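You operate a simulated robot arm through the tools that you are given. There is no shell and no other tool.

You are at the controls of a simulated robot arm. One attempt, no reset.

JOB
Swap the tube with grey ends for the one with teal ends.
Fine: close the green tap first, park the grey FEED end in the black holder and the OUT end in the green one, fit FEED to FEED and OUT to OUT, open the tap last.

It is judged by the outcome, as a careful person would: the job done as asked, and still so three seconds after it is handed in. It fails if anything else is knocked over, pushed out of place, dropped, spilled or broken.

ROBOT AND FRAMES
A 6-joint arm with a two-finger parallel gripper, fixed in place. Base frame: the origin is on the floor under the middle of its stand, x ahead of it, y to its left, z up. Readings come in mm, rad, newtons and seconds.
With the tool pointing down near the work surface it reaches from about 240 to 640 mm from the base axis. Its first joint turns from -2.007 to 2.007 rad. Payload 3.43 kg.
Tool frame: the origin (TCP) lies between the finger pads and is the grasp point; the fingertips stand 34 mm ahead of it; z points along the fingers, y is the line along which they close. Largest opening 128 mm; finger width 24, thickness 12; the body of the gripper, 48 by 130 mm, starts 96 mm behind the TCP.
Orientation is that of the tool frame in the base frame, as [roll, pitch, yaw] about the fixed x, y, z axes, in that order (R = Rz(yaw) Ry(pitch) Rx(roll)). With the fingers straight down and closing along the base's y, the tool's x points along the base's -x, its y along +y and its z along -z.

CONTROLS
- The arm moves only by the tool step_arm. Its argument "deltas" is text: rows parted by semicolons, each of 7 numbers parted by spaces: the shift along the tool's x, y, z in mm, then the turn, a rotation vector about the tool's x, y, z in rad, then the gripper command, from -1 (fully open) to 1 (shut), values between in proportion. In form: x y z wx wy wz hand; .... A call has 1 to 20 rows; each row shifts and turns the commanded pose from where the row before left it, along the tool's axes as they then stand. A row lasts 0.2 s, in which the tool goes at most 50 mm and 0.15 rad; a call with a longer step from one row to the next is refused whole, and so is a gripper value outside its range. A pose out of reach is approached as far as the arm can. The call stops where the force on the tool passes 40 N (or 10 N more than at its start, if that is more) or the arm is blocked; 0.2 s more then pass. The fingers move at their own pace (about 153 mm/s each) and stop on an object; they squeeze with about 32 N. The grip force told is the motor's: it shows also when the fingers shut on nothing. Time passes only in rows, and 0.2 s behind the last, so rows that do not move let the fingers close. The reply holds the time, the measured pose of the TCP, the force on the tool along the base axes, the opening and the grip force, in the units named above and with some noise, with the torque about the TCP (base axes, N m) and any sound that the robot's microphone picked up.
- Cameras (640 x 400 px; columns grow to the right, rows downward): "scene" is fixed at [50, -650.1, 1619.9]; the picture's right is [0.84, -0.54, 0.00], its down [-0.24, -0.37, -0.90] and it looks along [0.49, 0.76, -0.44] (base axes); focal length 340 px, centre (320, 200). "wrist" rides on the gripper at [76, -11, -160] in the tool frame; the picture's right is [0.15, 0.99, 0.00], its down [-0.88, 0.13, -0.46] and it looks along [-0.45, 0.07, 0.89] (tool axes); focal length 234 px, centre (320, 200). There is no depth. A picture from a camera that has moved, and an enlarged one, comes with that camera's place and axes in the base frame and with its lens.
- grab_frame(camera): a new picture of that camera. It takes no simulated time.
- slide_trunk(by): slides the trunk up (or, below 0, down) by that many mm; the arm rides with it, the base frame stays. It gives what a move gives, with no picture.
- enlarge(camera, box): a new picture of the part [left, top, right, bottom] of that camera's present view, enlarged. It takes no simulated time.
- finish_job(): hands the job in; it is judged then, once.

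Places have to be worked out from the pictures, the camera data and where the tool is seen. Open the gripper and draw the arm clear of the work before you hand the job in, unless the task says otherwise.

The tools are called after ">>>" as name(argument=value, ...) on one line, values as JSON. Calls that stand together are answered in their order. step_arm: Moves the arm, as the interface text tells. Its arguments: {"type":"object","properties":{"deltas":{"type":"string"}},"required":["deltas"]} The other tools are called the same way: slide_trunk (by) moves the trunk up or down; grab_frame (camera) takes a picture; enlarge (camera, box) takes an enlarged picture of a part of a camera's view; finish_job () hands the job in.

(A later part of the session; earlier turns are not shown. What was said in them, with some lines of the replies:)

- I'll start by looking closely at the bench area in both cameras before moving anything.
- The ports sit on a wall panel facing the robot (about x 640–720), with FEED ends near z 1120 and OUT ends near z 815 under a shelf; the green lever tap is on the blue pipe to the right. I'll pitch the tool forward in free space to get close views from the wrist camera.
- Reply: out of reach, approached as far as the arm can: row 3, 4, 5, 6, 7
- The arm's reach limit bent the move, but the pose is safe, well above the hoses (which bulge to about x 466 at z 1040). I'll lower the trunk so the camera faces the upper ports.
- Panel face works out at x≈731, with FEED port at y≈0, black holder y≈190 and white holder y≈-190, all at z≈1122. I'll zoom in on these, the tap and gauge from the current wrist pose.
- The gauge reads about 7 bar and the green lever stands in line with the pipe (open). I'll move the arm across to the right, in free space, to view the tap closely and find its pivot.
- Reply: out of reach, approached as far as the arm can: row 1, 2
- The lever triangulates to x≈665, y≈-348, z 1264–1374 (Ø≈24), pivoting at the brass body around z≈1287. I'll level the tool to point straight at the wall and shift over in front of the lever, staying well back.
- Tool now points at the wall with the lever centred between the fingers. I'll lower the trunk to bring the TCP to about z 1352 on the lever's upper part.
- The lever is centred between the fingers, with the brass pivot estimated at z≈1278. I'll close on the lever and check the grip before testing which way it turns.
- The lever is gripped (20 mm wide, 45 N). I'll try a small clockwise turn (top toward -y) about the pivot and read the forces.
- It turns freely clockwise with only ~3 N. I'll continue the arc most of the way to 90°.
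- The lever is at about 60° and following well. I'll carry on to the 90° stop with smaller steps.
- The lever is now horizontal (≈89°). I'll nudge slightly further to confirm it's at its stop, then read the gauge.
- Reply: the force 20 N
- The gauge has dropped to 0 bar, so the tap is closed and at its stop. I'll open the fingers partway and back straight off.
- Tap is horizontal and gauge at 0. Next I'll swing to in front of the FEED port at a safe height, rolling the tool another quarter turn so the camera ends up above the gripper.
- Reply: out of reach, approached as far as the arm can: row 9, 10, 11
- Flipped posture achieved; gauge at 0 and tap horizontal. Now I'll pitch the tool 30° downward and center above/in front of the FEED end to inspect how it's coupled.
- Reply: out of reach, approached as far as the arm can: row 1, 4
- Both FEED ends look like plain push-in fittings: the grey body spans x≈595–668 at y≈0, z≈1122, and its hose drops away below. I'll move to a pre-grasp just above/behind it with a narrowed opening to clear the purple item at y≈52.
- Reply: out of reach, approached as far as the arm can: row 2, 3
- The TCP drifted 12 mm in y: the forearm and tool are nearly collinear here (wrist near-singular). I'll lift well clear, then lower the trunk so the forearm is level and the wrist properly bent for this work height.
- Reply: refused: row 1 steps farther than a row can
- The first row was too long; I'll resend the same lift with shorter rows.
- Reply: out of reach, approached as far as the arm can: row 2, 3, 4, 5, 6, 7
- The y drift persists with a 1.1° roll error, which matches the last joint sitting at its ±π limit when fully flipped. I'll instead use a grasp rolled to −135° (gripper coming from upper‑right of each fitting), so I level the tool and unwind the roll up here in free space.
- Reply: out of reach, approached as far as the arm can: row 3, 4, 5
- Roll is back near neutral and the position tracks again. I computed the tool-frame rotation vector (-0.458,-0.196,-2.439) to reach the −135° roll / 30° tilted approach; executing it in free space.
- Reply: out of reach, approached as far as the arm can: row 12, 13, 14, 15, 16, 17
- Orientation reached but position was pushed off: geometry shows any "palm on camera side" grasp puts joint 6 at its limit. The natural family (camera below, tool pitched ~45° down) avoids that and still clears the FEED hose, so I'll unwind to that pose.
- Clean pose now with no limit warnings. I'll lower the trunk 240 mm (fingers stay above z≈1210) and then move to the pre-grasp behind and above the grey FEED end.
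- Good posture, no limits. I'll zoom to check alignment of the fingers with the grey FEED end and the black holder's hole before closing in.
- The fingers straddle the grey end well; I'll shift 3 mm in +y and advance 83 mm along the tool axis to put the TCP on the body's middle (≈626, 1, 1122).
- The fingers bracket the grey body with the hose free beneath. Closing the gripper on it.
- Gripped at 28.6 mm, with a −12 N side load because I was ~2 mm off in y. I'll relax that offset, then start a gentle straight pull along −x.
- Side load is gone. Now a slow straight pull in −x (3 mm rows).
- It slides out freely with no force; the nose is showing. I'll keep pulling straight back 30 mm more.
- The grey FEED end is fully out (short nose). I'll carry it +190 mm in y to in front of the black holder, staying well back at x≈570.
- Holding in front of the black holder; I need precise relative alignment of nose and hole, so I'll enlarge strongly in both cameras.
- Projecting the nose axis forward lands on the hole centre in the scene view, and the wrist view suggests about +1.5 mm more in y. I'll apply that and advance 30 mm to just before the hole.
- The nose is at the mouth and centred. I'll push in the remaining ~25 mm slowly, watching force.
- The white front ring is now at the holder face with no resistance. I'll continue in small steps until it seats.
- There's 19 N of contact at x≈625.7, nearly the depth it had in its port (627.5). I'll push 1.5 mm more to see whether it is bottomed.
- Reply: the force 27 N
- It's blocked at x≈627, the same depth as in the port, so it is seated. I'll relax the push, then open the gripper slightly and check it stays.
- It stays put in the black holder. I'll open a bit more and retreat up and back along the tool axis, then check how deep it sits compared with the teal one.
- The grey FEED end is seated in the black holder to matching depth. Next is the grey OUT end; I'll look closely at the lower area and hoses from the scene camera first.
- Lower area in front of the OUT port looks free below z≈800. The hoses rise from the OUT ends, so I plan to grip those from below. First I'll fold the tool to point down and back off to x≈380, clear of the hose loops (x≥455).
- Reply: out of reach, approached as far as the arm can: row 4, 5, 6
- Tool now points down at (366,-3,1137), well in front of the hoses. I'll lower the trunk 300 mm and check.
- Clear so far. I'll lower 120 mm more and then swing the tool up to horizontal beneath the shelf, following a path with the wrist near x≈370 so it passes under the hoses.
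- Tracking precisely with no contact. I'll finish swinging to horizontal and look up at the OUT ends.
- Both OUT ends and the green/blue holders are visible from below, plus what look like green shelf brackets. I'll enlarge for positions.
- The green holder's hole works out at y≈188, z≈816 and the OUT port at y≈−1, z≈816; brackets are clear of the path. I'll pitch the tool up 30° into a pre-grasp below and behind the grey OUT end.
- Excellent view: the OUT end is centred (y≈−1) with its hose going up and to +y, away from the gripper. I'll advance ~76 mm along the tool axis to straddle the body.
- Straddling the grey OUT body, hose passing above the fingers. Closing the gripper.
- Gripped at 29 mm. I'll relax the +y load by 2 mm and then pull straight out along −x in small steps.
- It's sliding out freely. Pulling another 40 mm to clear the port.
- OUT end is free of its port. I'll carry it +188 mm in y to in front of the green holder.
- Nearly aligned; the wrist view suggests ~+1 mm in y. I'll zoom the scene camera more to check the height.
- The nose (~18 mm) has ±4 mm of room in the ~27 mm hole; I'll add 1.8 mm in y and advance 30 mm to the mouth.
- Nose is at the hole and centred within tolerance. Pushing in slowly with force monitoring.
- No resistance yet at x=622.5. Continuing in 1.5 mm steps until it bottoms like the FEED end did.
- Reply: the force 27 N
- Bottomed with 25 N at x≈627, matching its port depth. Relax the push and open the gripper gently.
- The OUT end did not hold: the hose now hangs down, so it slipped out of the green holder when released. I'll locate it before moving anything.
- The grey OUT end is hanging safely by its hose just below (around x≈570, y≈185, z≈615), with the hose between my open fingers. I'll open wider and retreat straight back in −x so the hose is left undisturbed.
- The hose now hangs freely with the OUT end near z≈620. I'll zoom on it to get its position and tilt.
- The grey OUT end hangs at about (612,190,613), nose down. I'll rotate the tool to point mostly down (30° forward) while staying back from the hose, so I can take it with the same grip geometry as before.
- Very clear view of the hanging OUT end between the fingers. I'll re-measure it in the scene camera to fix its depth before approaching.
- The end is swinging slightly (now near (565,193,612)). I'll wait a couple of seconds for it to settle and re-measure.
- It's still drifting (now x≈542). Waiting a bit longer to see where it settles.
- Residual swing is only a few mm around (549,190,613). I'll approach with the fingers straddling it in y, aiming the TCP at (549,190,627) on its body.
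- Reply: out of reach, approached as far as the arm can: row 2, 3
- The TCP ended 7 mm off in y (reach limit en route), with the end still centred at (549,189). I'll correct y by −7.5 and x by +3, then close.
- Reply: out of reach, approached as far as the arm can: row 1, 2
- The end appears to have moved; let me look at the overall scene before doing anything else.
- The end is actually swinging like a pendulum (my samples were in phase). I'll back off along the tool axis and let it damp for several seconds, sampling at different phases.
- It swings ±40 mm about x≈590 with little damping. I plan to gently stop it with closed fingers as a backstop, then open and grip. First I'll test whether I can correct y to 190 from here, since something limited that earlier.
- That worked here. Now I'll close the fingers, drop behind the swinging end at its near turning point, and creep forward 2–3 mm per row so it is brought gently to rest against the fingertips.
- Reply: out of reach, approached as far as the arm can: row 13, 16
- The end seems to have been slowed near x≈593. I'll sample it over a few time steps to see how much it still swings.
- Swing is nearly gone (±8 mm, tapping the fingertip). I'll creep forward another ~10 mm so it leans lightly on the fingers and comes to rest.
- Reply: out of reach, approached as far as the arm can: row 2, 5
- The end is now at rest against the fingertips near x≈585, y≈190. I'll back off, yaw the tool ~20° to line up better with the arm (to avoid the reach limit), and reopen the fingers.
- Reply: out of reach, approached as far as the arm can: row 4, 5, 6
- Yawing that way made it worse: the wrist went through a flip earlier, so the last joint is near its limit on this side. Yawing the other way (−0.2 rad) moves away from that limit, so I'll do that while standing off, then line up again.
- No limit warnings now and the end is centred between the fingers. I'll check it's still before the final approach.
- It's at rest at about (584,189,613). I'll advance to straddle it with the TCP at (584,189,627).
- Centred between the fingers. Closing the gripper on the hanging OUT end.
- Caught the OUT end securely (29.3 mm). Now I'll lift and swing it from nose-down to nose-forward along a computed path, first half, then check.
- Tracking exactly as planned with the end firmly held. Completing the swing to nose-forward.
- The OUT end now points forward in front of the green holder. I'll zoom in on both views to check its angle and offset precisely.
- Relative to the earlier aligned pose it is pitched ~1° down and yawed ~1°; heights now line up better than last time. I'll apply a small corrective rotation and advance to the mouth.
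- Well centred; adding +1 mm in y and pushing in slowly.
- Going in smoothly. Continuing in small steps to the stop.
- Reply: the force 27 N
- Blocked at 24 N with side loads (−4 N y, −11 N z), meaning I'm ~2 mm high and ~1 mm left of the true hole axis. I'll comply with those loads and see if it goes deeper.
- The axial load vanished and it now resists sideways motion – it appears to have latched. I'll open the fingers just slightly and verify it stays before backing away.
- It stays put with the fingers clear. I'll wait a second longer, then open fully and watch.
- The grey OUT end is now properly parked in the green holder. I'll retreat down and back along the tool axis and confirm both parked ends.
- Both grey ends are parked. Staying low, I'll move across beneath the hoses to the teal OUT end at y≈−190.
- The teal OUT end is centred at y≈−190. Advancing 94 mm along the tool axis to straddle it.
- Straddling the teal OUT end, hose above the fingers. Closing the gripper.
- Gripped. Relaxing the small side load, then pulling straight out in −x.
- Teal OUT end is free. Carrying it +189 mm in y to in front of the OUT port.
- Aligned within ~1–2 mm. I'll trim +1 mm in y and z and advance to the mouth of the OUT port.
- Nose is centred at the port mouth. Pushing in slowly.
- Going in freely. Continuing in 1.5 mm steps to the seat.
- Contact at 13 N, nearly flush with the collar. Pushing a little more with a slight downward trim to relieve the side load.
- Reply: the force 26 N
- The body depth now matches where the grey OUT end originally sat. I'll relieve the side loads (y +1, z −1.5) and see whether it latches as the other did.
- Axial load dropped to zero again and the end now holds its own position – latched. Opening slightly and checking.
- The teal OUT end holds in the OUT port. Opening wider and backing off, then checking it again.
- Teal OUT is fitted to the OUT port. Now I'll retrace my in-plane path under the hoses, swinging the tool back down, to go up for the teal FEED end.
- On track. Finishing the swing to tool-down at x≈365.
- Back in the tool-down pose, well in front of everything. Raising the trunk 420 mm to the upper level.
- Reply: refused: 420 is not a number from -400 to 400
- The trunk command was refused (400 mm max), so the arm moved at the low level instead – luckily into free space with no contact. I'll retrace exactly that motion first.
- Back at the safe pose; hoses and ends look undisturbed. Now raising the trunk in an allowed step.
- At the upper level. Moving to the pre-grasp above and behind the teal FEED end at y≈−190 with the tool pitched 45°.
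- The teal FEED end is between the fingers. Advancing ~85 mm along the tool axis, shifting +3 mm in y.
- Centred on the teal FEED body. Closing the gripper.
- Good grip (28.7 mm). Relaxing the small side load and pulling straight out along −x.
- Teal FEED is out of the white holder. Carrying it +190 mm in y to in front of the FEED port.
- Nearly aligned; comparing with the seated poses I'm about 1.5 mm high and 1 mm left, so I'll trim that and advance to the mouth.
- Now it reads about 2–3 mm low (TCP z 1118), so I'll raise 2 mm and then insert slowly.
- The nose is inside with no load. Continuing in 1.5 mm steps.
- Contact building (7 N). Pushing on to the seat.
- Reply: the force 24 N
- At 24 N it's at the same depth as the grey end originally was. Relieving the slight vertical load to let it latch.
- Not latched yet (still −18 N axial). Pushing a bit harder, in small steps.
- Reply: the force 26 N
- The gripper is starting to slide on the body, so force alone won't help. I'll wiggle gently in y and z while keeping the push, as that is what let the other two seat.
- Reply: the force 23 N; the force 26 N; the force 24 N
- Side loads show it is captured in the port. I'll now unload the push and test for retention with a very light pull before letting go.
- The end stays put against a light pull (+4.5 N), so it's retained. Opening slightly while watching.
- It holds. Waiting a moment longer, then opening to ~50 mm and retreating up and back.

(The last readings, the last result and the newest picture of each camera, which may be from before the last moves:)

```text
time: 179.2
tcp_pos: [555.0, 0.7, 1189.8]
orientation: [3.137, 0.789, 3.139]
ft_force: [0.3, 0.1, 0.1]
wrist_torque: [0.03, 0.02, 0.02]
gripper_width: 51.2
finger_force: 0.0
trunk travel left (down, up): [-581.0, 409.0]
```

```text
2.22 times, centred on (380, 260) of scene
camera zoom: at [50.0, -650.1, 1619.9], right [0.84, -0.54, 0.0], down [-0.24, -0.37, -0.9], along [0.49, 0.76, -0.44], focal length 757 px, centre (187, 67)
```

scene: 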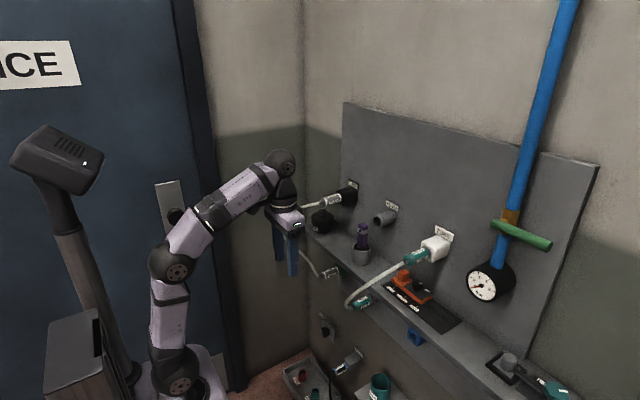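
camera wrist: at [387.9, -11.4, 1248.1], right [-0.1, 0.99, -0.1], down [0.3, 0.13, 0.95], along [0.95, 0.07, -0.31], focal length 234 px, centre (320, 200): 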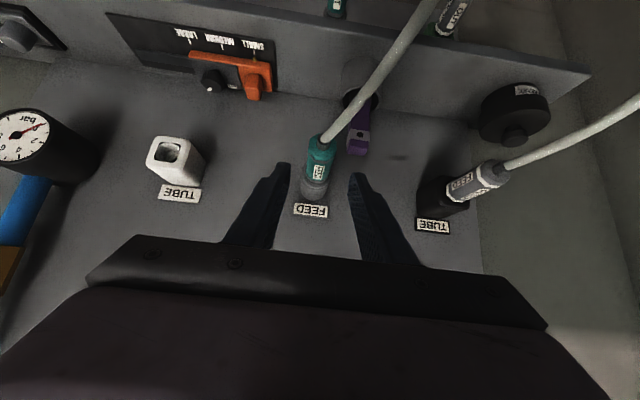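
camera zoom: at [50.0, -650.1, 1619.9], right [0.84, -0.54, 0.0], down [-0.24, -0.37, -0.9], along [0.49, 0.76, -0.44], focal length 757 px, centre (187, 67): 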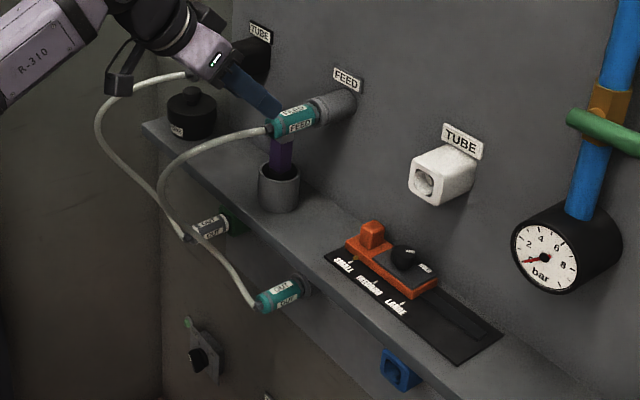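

All four ends are in place. Before opening the tap I'll zoom in on each connection to verify seating.

>>> enlarge(camera="scene", box=[355, 190, 405, 240])

>>> enlarge(camera="scene", box=[340, 275, 390, 320])

>>> enlarge(camera="wrist", box=[280, 110, 500, 240])

>>> enlarge(camera="scene", box=[315, 255, 355, 290])

```text
8.00 times, centred on (380, 215) of scene
camera zoom: at [50.0, -650.1, 1619.9], right [0.84, -0.54, 0.0], down [-0.24, -0.37, -0.9], along [0.49, 0.76, -0.44], focal length 2724 px, centre (-160, 80)
```

zoom: 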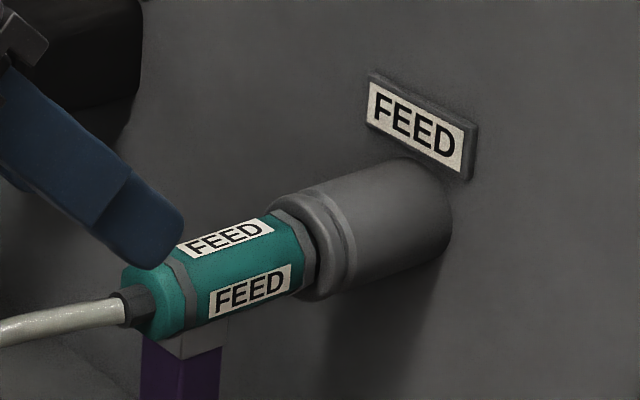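

```text
8.89 times, centred on (365, 298) of scene
camera zoom: at [50.0, -650.1, 1619.9], right [0.84, -0.54, 0.0], down [-0.24, -0.37, -0.9], along [0.49, 0.76, -0.44], focal length 3026 px, centre (-80, -667)
```

zoom: 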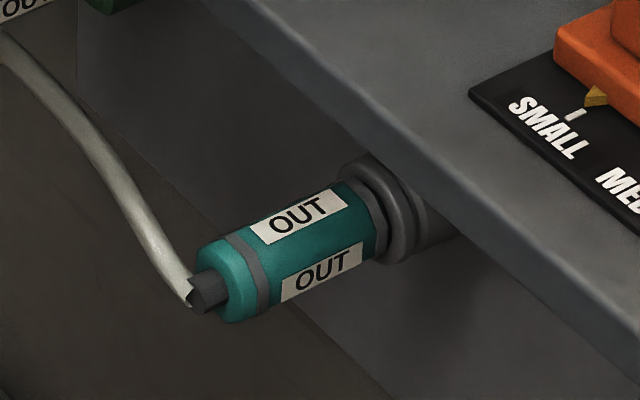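

```text
2.91 times, centred on (390, 175) of wrist
camera zoom: at [387.9, -11.4, 1248.1], right [-0.1, 0.99, -0.1], down [0.3, 0.13, 0.95], along [0.95, 0.07, -0.31], focal length 681 px, centre (116, 273)
```

zoom: 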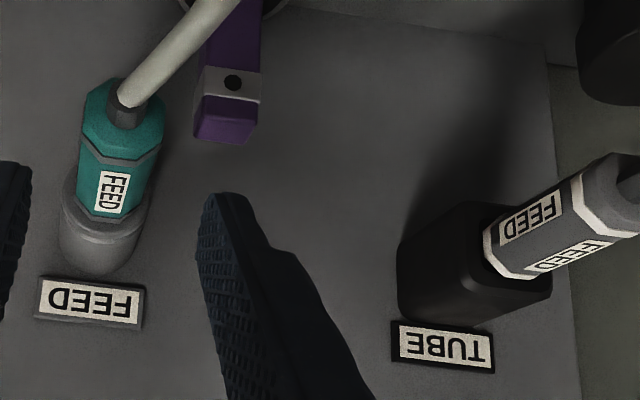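

```text
11.43 times, centred on (335, 272) of scene
camera zoom: at [50.0, -650.1, 1619.9], right [0.84, -0.54, 0.0], down [-0.24, -0.37, -0.9], along [0.49, 0.76, -0.44], focal length 3891 px, centre (149, -629)
```

zoom: 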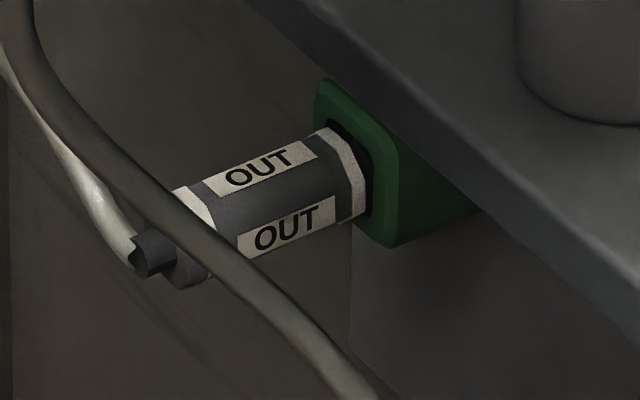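

All seats match the original positions. Now to reopen the tap: first raise the trunk so the arm is in the same comfortable range as when I closed it.

>>> slide_trunk(by=210)

```text
time: 181.4
tcp_pos: [556.6, -0.3, 1399.3]
orientation: [3.14, 0.79, 3.139]
ft_force: [-0.4, -0.9, 0.2]
wrist_torque: [0.02, 0.02, 0.02]
gripper_width: 51.3
finger_force: 0.0
trunk travel left (down, up): [-791.0, 199.0]
```

Clear of everything at z≈1400. Levelling the tool while moving right toward the tap.

>>> step_arm(deltas="0 -45 0 0 -0.13 0 0; 0 -45 0 0 -0.13 0 0; 0 -45 0 0 -0.13 0 0; 0 -45 0 0 -0.13 0 0; 0 -45 0 0 -0.13 0 0; 0 -45 0 0 -0.131 0 0; 0 0 0 0 0 0 0")

>>> grab_frame(camera="scene")

```text
time: 183.0
tcp_pos: [554.7, -270.1, 1398.1]
orientation: [0.298, 1.568, 0.292]
ft_force: [0.2, -0.5, 0.1]
wrist_torque: [-0.04, 0.0, -0.04]
gripper_width: 64.0
finger_force: 0.1
trunk travel left (down, up): [-791.0, 199.0]
```

```text
taken
```

scene: 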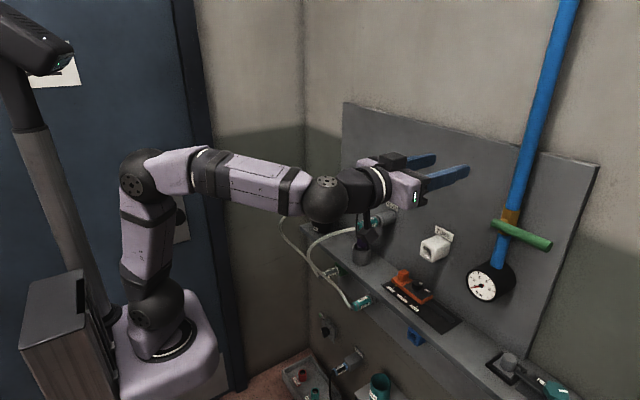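

Tool level and reachable. Rolling a quarter turn (fingers closing vertically) while moving in front of the horizontal lever.

>>> step_arm(deltas="11.3 -13.6 0 0 0 0.143 0; 9.2 -15.1 0 0 0 0.143 0; 7 -16.2 0 0 0 0.143 0; 4.6 -17.1 0 0 0 0.143 0; 2.1 -17.6 0 0 0 0.143 0; -0.4 -17.7 0 0 0 0.143 0; -2.9 -17.4 0 0 0 0.143 0; -5.4 -16.8 0 0 0 0.143 0; -7.7 -15.9 0 0 0 0.143 0; -9.9 -14.7 0 0 0 0.143 0; -11.9 -13.1 0 0 0 0.141 0; 0 0 0 0 0 0 0")

>>> grab_frame(camera="wrist")

>>> enlarge(camera="scene", box=[420, 150, 580, 310])

```text
time: 185.6
tcp_pos: [552.9, -419.2, 1274.4]
orientation: [1.57, -0.005, 1.57]
ft_force: [-0.1, -0.2, 0.3]
wrist_torque: [-0.04, 0.0, 0.01]
gripper_width: 63.9
finger_force: 0.0
trunk travel left (down, up): [-791.0, 199.0]
```

```text
taken
camera wrist: at [394.1, -343.8, 1263.3], right [0.0, 0.14, 0.99], down [-0.46, -0.88, 0.13], along [0.89, -0.45, 0.07], focal length 234 px, centre (320, 200)
```

wrist: 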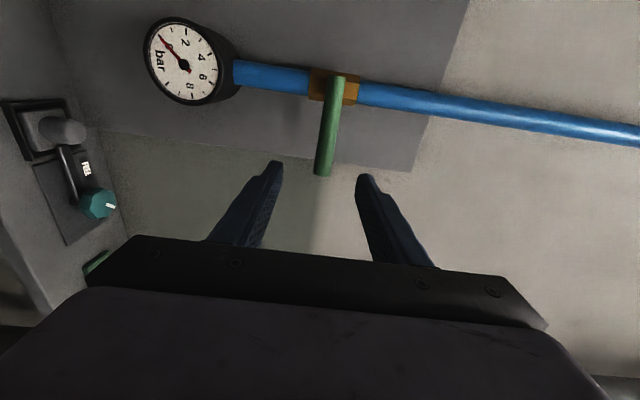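

```text
2.50 times, centred on (500, 230) of scene
camera zoom: at [50.0, -650.1, 1619.9], right [0.84, -0.54, 0.0], down [-0.24, -0.37, -0.9], along [0.49, 0.76, -0.44], focal length 851 px, centre (-130, 125)
```

zoom: 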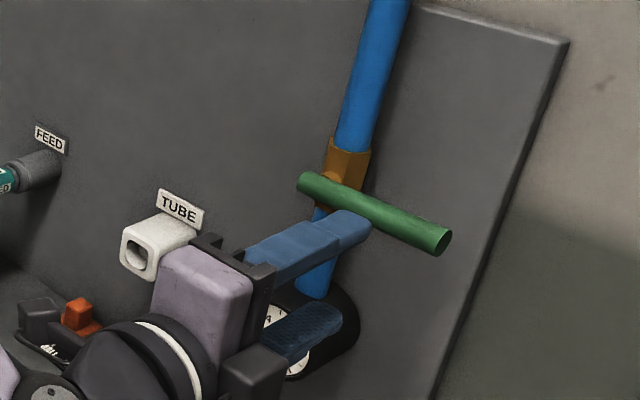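

The lever sits at z≈1280, so I'll raise 5.6 mm and advance 87 mm to straddle it.

>>> step_arm(deltas="0 5.6 0 0 0 0 0; 0 0 29 0 0 0 0; 0 0 29 0 0 0 0; 0 0 29.5 0 0 0 0; 0 0 0 0 0 0 0")

>>> grab_frame(camera="wrist")

```text
time: 186.8
tcp_pos: [641.8, -421.6, 1280.5]
orientation: [1.569, -0.002, 1.57]
ft_force: [-0.1, -0.6, 0.2]
wrist_torque: [0.01, -0.01, -0.01]
gripper_width: 63.9
finger_force: 0.0
trunk travel left (down, up): [-791.0, 199.0]
```

```text
taken
camera wrist: at [481.7, -345.2, 1269.4], right [0.0, 0.15, 0.99], down [-0.46, -0.88, 0.13], along [0.89, -0.45, 0.07], focal length 234 px, centre (320, 200)
```

wrist: 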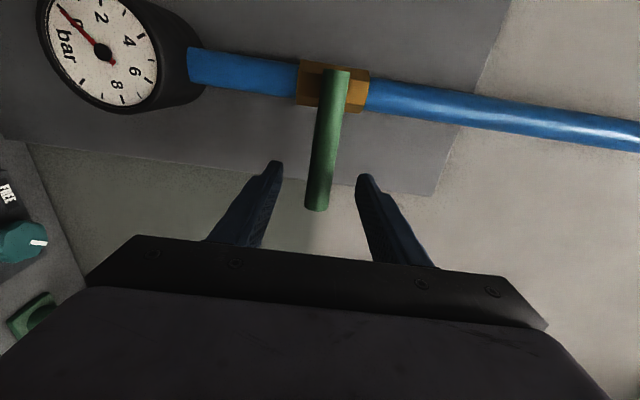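

The lever is between the fingers. Closing on it.

>>> step_arm(deltas="0 0 0 0 0 0 0.4; 0 0 0 0 0 0 1; 0 0 0 0 0 0 1; 0 0 0 0 0 0 1")

```text
time: 187.8
tcp_pos: [642.3, -422.2, 1280.3]
orientation: [1.569, -0.002, 1.57]
ft_force: [0.6, 0.2, 0.5]
wrist_torque: [-0.04, 0.04, -0.07]
gripper_width: 19.4
finger_force: 45.1
trunk travel left (down, up): [-791.0, 199.0]
```

Gripped with negligible load. Turning the lever back counter‑clockwise; first a small step to check force.

>>> step_arm(deltas="0.2 5.5 0 0 0 -0.075 1; 0.2 5.5 0 0 0 -0.075 1")

>>> step_arm(deltas="0.82 10.9 0 0 0 -0.15 1; 0.82 10.9 0 0 0 -0.15 1; 0.82 10.9 0 0 0 -0.15 1; 0.82 10.9 0 0 0 -0.15 1; 0 0 0 0 0 0 1")

```text
time: 188.4
tcp_pos: [641.2, -420.0, 1290.4]
orientation: [1.567, 0.151, 1.567]
ft_force: [-0.3, -2.4, 1.8]
wrist_torque: [0.2, 0.06, 0.83]
gripper_width: 19.5
finger_force: 45.1
trunk travel left (down, up): [-791.0, 199.0]
```

```text
time: 189.6
tcp_pos: [641.4, -402.7, 1328.7]
orientation: [1.569, 0.751, 1.565]
ft_force: [-3.6, -1.3, -3.4]
wrist_torque: [-0.19, -0.12, -0.31]
gripper_width: 19.3
finger_force: 45.3
trunk travel left (down, up): [-791.0, 199.0]
```

Moving smoothly at ~43°. Continuing to the vertical (open) position.

>>> step_arm(deltas="0.82 10.9 0 0 0 -0.15 1; 0.82 10.9 0 0 0 -0.15 1; 0.82 10.9 0 0 0 -0.15 1; 0.82 10.9 0 0 0 -0.15 1; 0.4 7.3 0 0 0 -0.1 1; 0.4 7.3 0 0 0 -0.1 1; 0 0 0 0 0 0 1")

>>> grab_frame(camera="wrist")

>>> grab_frame(camera="scene")

```text
time: 191.2
tcp_pos: [640.7, -351.1, 1352.1]
orientation: [1.526, 1.548, 1.522]
ft_force: [-7.2, -5.0, -6.4]
wrist_torque: [-0.43, -0.18, -0.15]
gripper_width: 19.5
finger_force: 45.3
trunk travel left (down, up): [-791.0, 199.0]
```

```text
taken
camera wrist: at [481.8, -360.4, 1275.9], right [0.0, 0.99, -0.12], down [-0.46, 0.11, 0.88], along [0.89, 0.05, 0.45], focal length 234 px, centre (320, 200)
```

wrist: 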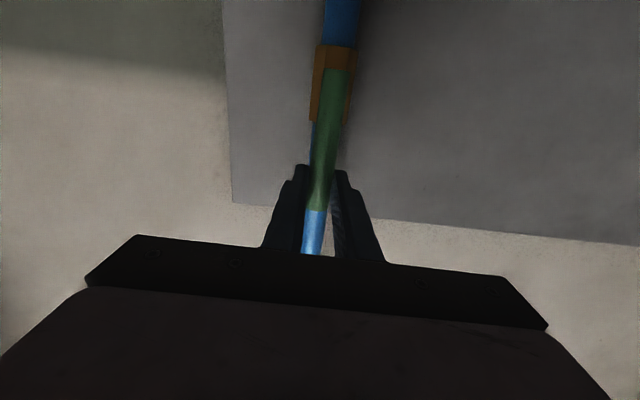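

```text
taken
```

scene: 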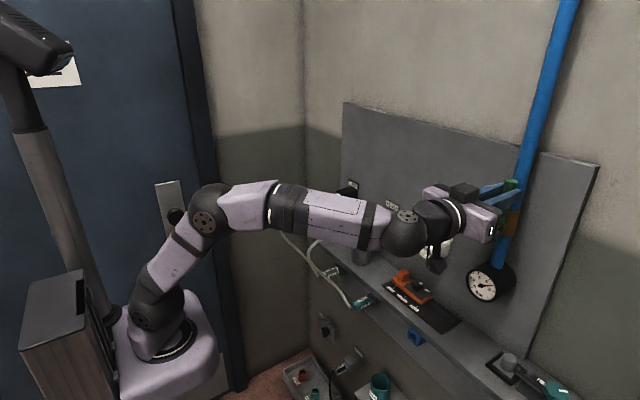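

Within ~1.5° of vertical. One small nudge to the stop, then check the gauge.

>>> step_arm(deltas="0.1 2.6 0 0 0 -0.035 1; 0 0 0 0 0 0 1")

>>> enlarge(camera="scene", box=[450, 170, 550, 310])

```text
time: 191.8
tcp_pos: [640.9, -349.6, 1352.4]
orientation: [-1.36, 1.561, -1.364]
ft_force: [-5.6, -8.0, -4.6]
wrist_torque: [0.55, -0.03, -0.26]
gripper_width: 19.6
finger_force: 45.7
trunk travel left (down, up): [-791.0, 199.0]
```

```text
2.86 times, centred on (500, 240) of scene
camera zoom: at [50.0, -650.1, 1619.9], right [0.84, -0.54, 0.0], down [-0.24, -0.37, -0.9], along [0.49, 0.76, -0.44], focal length 973 px, centre (-194, 86)
```

zoom: 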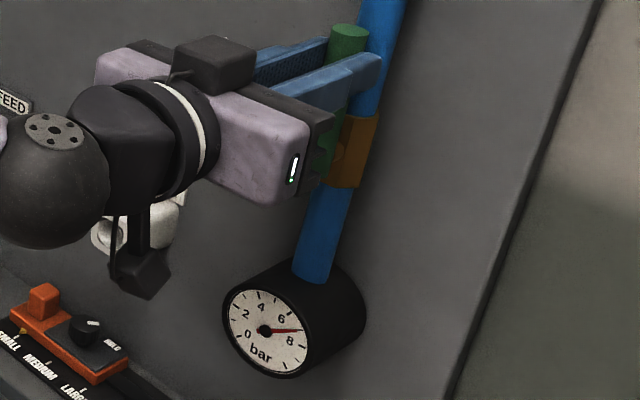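

The gauge is back at ~7 bar and the lever is at its stop. Releasing and backing straight off.

>>> step_arm(deltas="0 0 0 0 0 0 0.4; 0 0 0 0 0 0 -0.2; 0 0 0 0 0 0 -0.2; 0 0 -25 0 0 0 -0.2; 0 0 -35 0 0 0 -0.2; 0 0 -35 0 0 0 -0.2; 0 0 -35 0 0 0 -0.2; 0 0 0 0 0 0 -0.2")

>>> grab_frame(camera="scene")

>>> grab_frame(camera="wrist")

```text
time: 193.6
tcp_pos: [511.8, -345.0, 1353.0]
orientation: [-1.461, 1.557, -1.464]
ft_force: [0.5, -0.3, -0.4]
wrist_torque: [-0.01, -0.01, 0.0]
gripper_width: 76.7
finger_force: 0.1
trunk travel left (down, up): [-791.0, 199.0]
```

```text
taken
```

scene: 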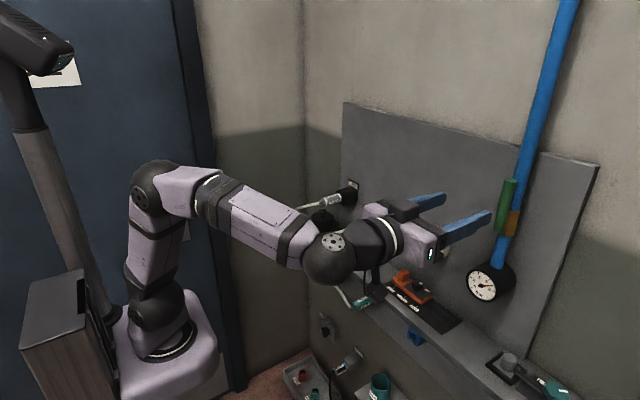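

```text
taken
camera wrist: at [352.4, -356.3, 1277.2], right [0.0, 0.99, -0.16], down [-0.46, 0.14, 0.88], along [0.89, 0.07, 0.45], focal length 234 px, centre (320, 200)
```

wrist: 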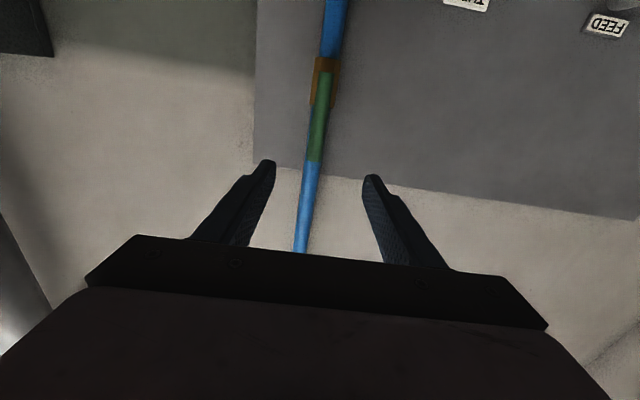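

Lever vertical again. Raising the arm clear of the work to inspect the final state.

>>> slide_trunk(by=190)

>>> grab_frame(camera="scene")

>>> enlarge(camera="scene", box=[460, 160, 560, 310])

>>> enlarge(camera="scene", box=[270, 170, 470, 350])

```text
time: 195.7
tcp_pos: [512.9, -344.6, 1543.0]
orientation: [-1.438, 1.558, -1.441]
ft_force: [0.0, 0.0, 0.3]
wrist_torque: [-0.01, -0.03, -0.01]
gripper_width: 76.9
finger_force: 0.1
trunk travel left (down, up): [-981.0, 9.0]
```

```text
taken
```

scene: 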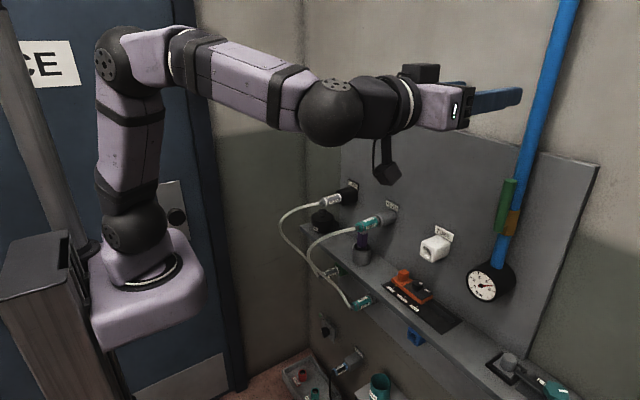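

```text
2.67 times, centred on (510, 235) of scene
camera zoom: at [50.0, -650.1, 1619.9], right [0.84, -0.54, 0.0], down [-0.24, -0.37, -0.9], along [0.49, 0.76, -0.44], focal length 908 px, centre (-187, 107)
```

zoom: 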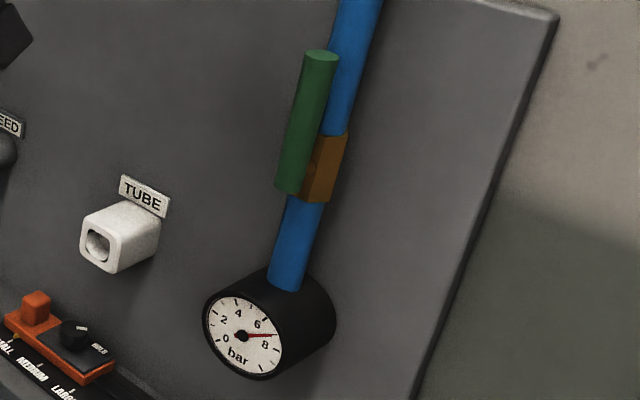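

```text
2.22 times, centred on (370, 260) of scene
camera zoom: at [50.0, -650.1, 1619.9], right [0.84, -0.54, 0.0], down [-0.24, -0.37, -0.9], along [0.49, 0.76, -0.44], focal length 757 px, centre (209, 67)
```

zoom: 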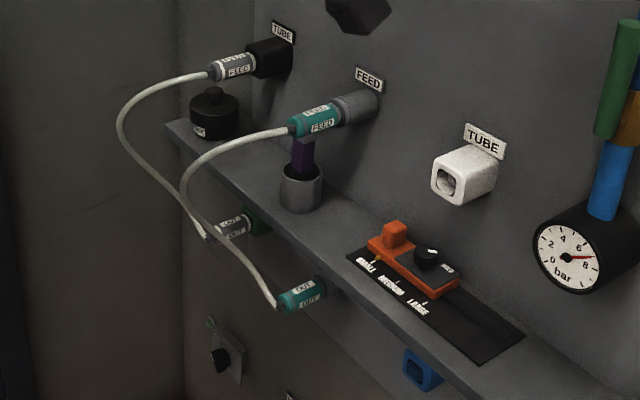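

Everything looks as required: grey FEED in black, grey OUT in green, teal on FEED and OUT, lever vertical, gauge ~7 bar. I'll open the gripper fully, back away a little more, wait a few seconds and re-check before handing in.

>>> step_arm(deltas="0 15 -5 0 0 0 -1; 0 15 -5 0 0 0 -1; 0 0 0 0 0 0 -1; 0 0 0 0 0 0 -1; 0 0 0 0 0 0 -1; 0 0 0 0 0 0 -1; 0 0 0 0 0 0 -1; 0 0 0 0 0 0 -1; 0 0 0 0 0 0 -1; 0 0 0 0 0 0 -1; 0 0 0 0 0 0 -1; 0 0 0 0 0 0 -1; 0 0 0 0 0 0 -1; 0 0 0 0 0 0 -1; 0 0 0 0 0 0 -1; 0 0 0 0 0 0 -1")

>>> grab_frame(camera="scene")

>>> enlarge(camera="scene", box=[300, 170, 460, 270])

>>> enlarge(camera="scene", box=[280, 270, 440, 400])

>>> enlarge(camera="scene", box=[460, 160, 620, 400])

```text
time: 199.1
tcp_pos: [504.2, -313.7, 1543.4]
orientation: [-1.431, 1.558, -1.434]
ft_force: [-0.1, 0.1, -0.1]
wrist_torque: [0.03, 0.0, 0.02]
gripper_width: 128.1
finger_force: 0.0
trunk travel left (down, up): [-981.0, 9.0]
```

```text
taken
```

scene: 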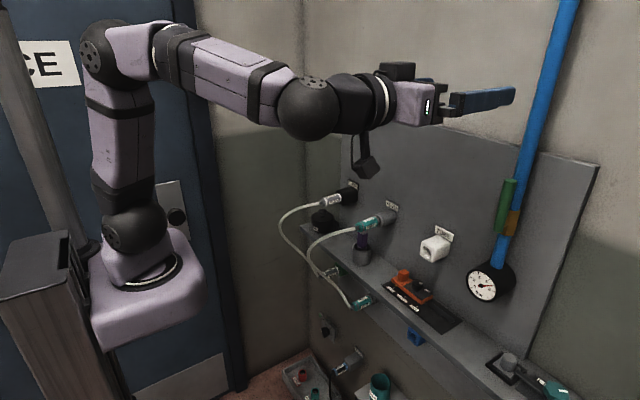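

```text
4.00 times, centred on (380, 220) of scene
camera zoom: at [50.0, -650.1, 1619.9], right [0.84, -0.54, 0.0], down [-0.24, -0.37, -0.9], along [0.49, 0.76, -0.44], focal length 1362 px, centre (80, 120)
```

zoom: 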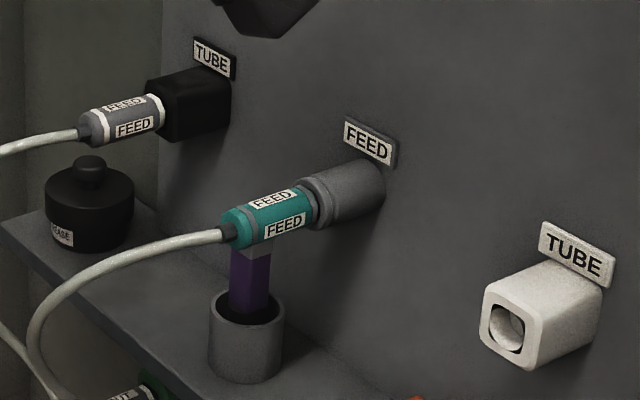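

```text
3.08 times, centred on (360, 335) of scene
camera zoom: at [50.0, -650.1, 1619.9], right [0.84, -0.54, 0.0], down [-0.24, -0.37, -0.9], along [0.49, 0.76, -0.44], focal length 1048 px, centre (197, -215)
```

zoom: 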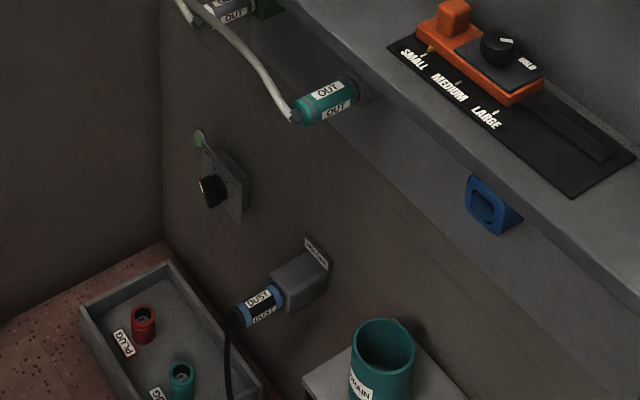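

```text
1.67 times, centred on (540, 280) of scene
camera zoom: at [50.0, -650.1, 1619.9], right [0.84, -0.54, 0.0], down [-0.24, -0.37, -0.9], along [0.49, 0.76, -0.44], focal length 567 px, centre (-47, 67)
```

zoom: 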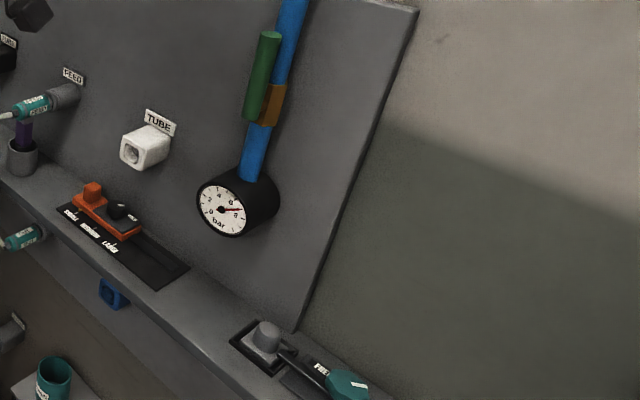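

The state is stable several seconds on: teal FEED and OUT sit exactly where the grey ones were, the grey ends are parked in black and green, the tap is open at ~7 bar, nothing else has moved, and the open gripper is well clear. Handing in the job.

>>> finish_job()

```text
The job is handed in.
```

The grey tube is swapped for the teal one, and the job is handed in. One thing did not go cleanly: the grey OUT end came out of the green holder on my first try and had to be recovered.

- **Grey tube:** the FEED end is parked in the black holder and the OUT end in the green one.
- **Teal tube:** FEED is fitted to FEED and OUT to OUT. Both sit at the same depth as the grey ends did before.
- **Tap:** I closed it first and the gauge dropped to 0 bar. I opened it last and the gauge came back to about 7 bar, its starting reading.

**The slip:** when I let go of the grey OUT end, it dropped and swung on its hose. I steadied it with closed fingers, picked it up and re-parked it, and it has held since. I saw nothing knocked or damaged.

**A wrong move:** a trunk command was refused, so the arm made its next move at the lower level. It met no contact, and I backed it out the same way.

About 3.4 seconds after I raised the arm clear, nothing had moved in a final look. The gripper is open and the arm is clear of the work.
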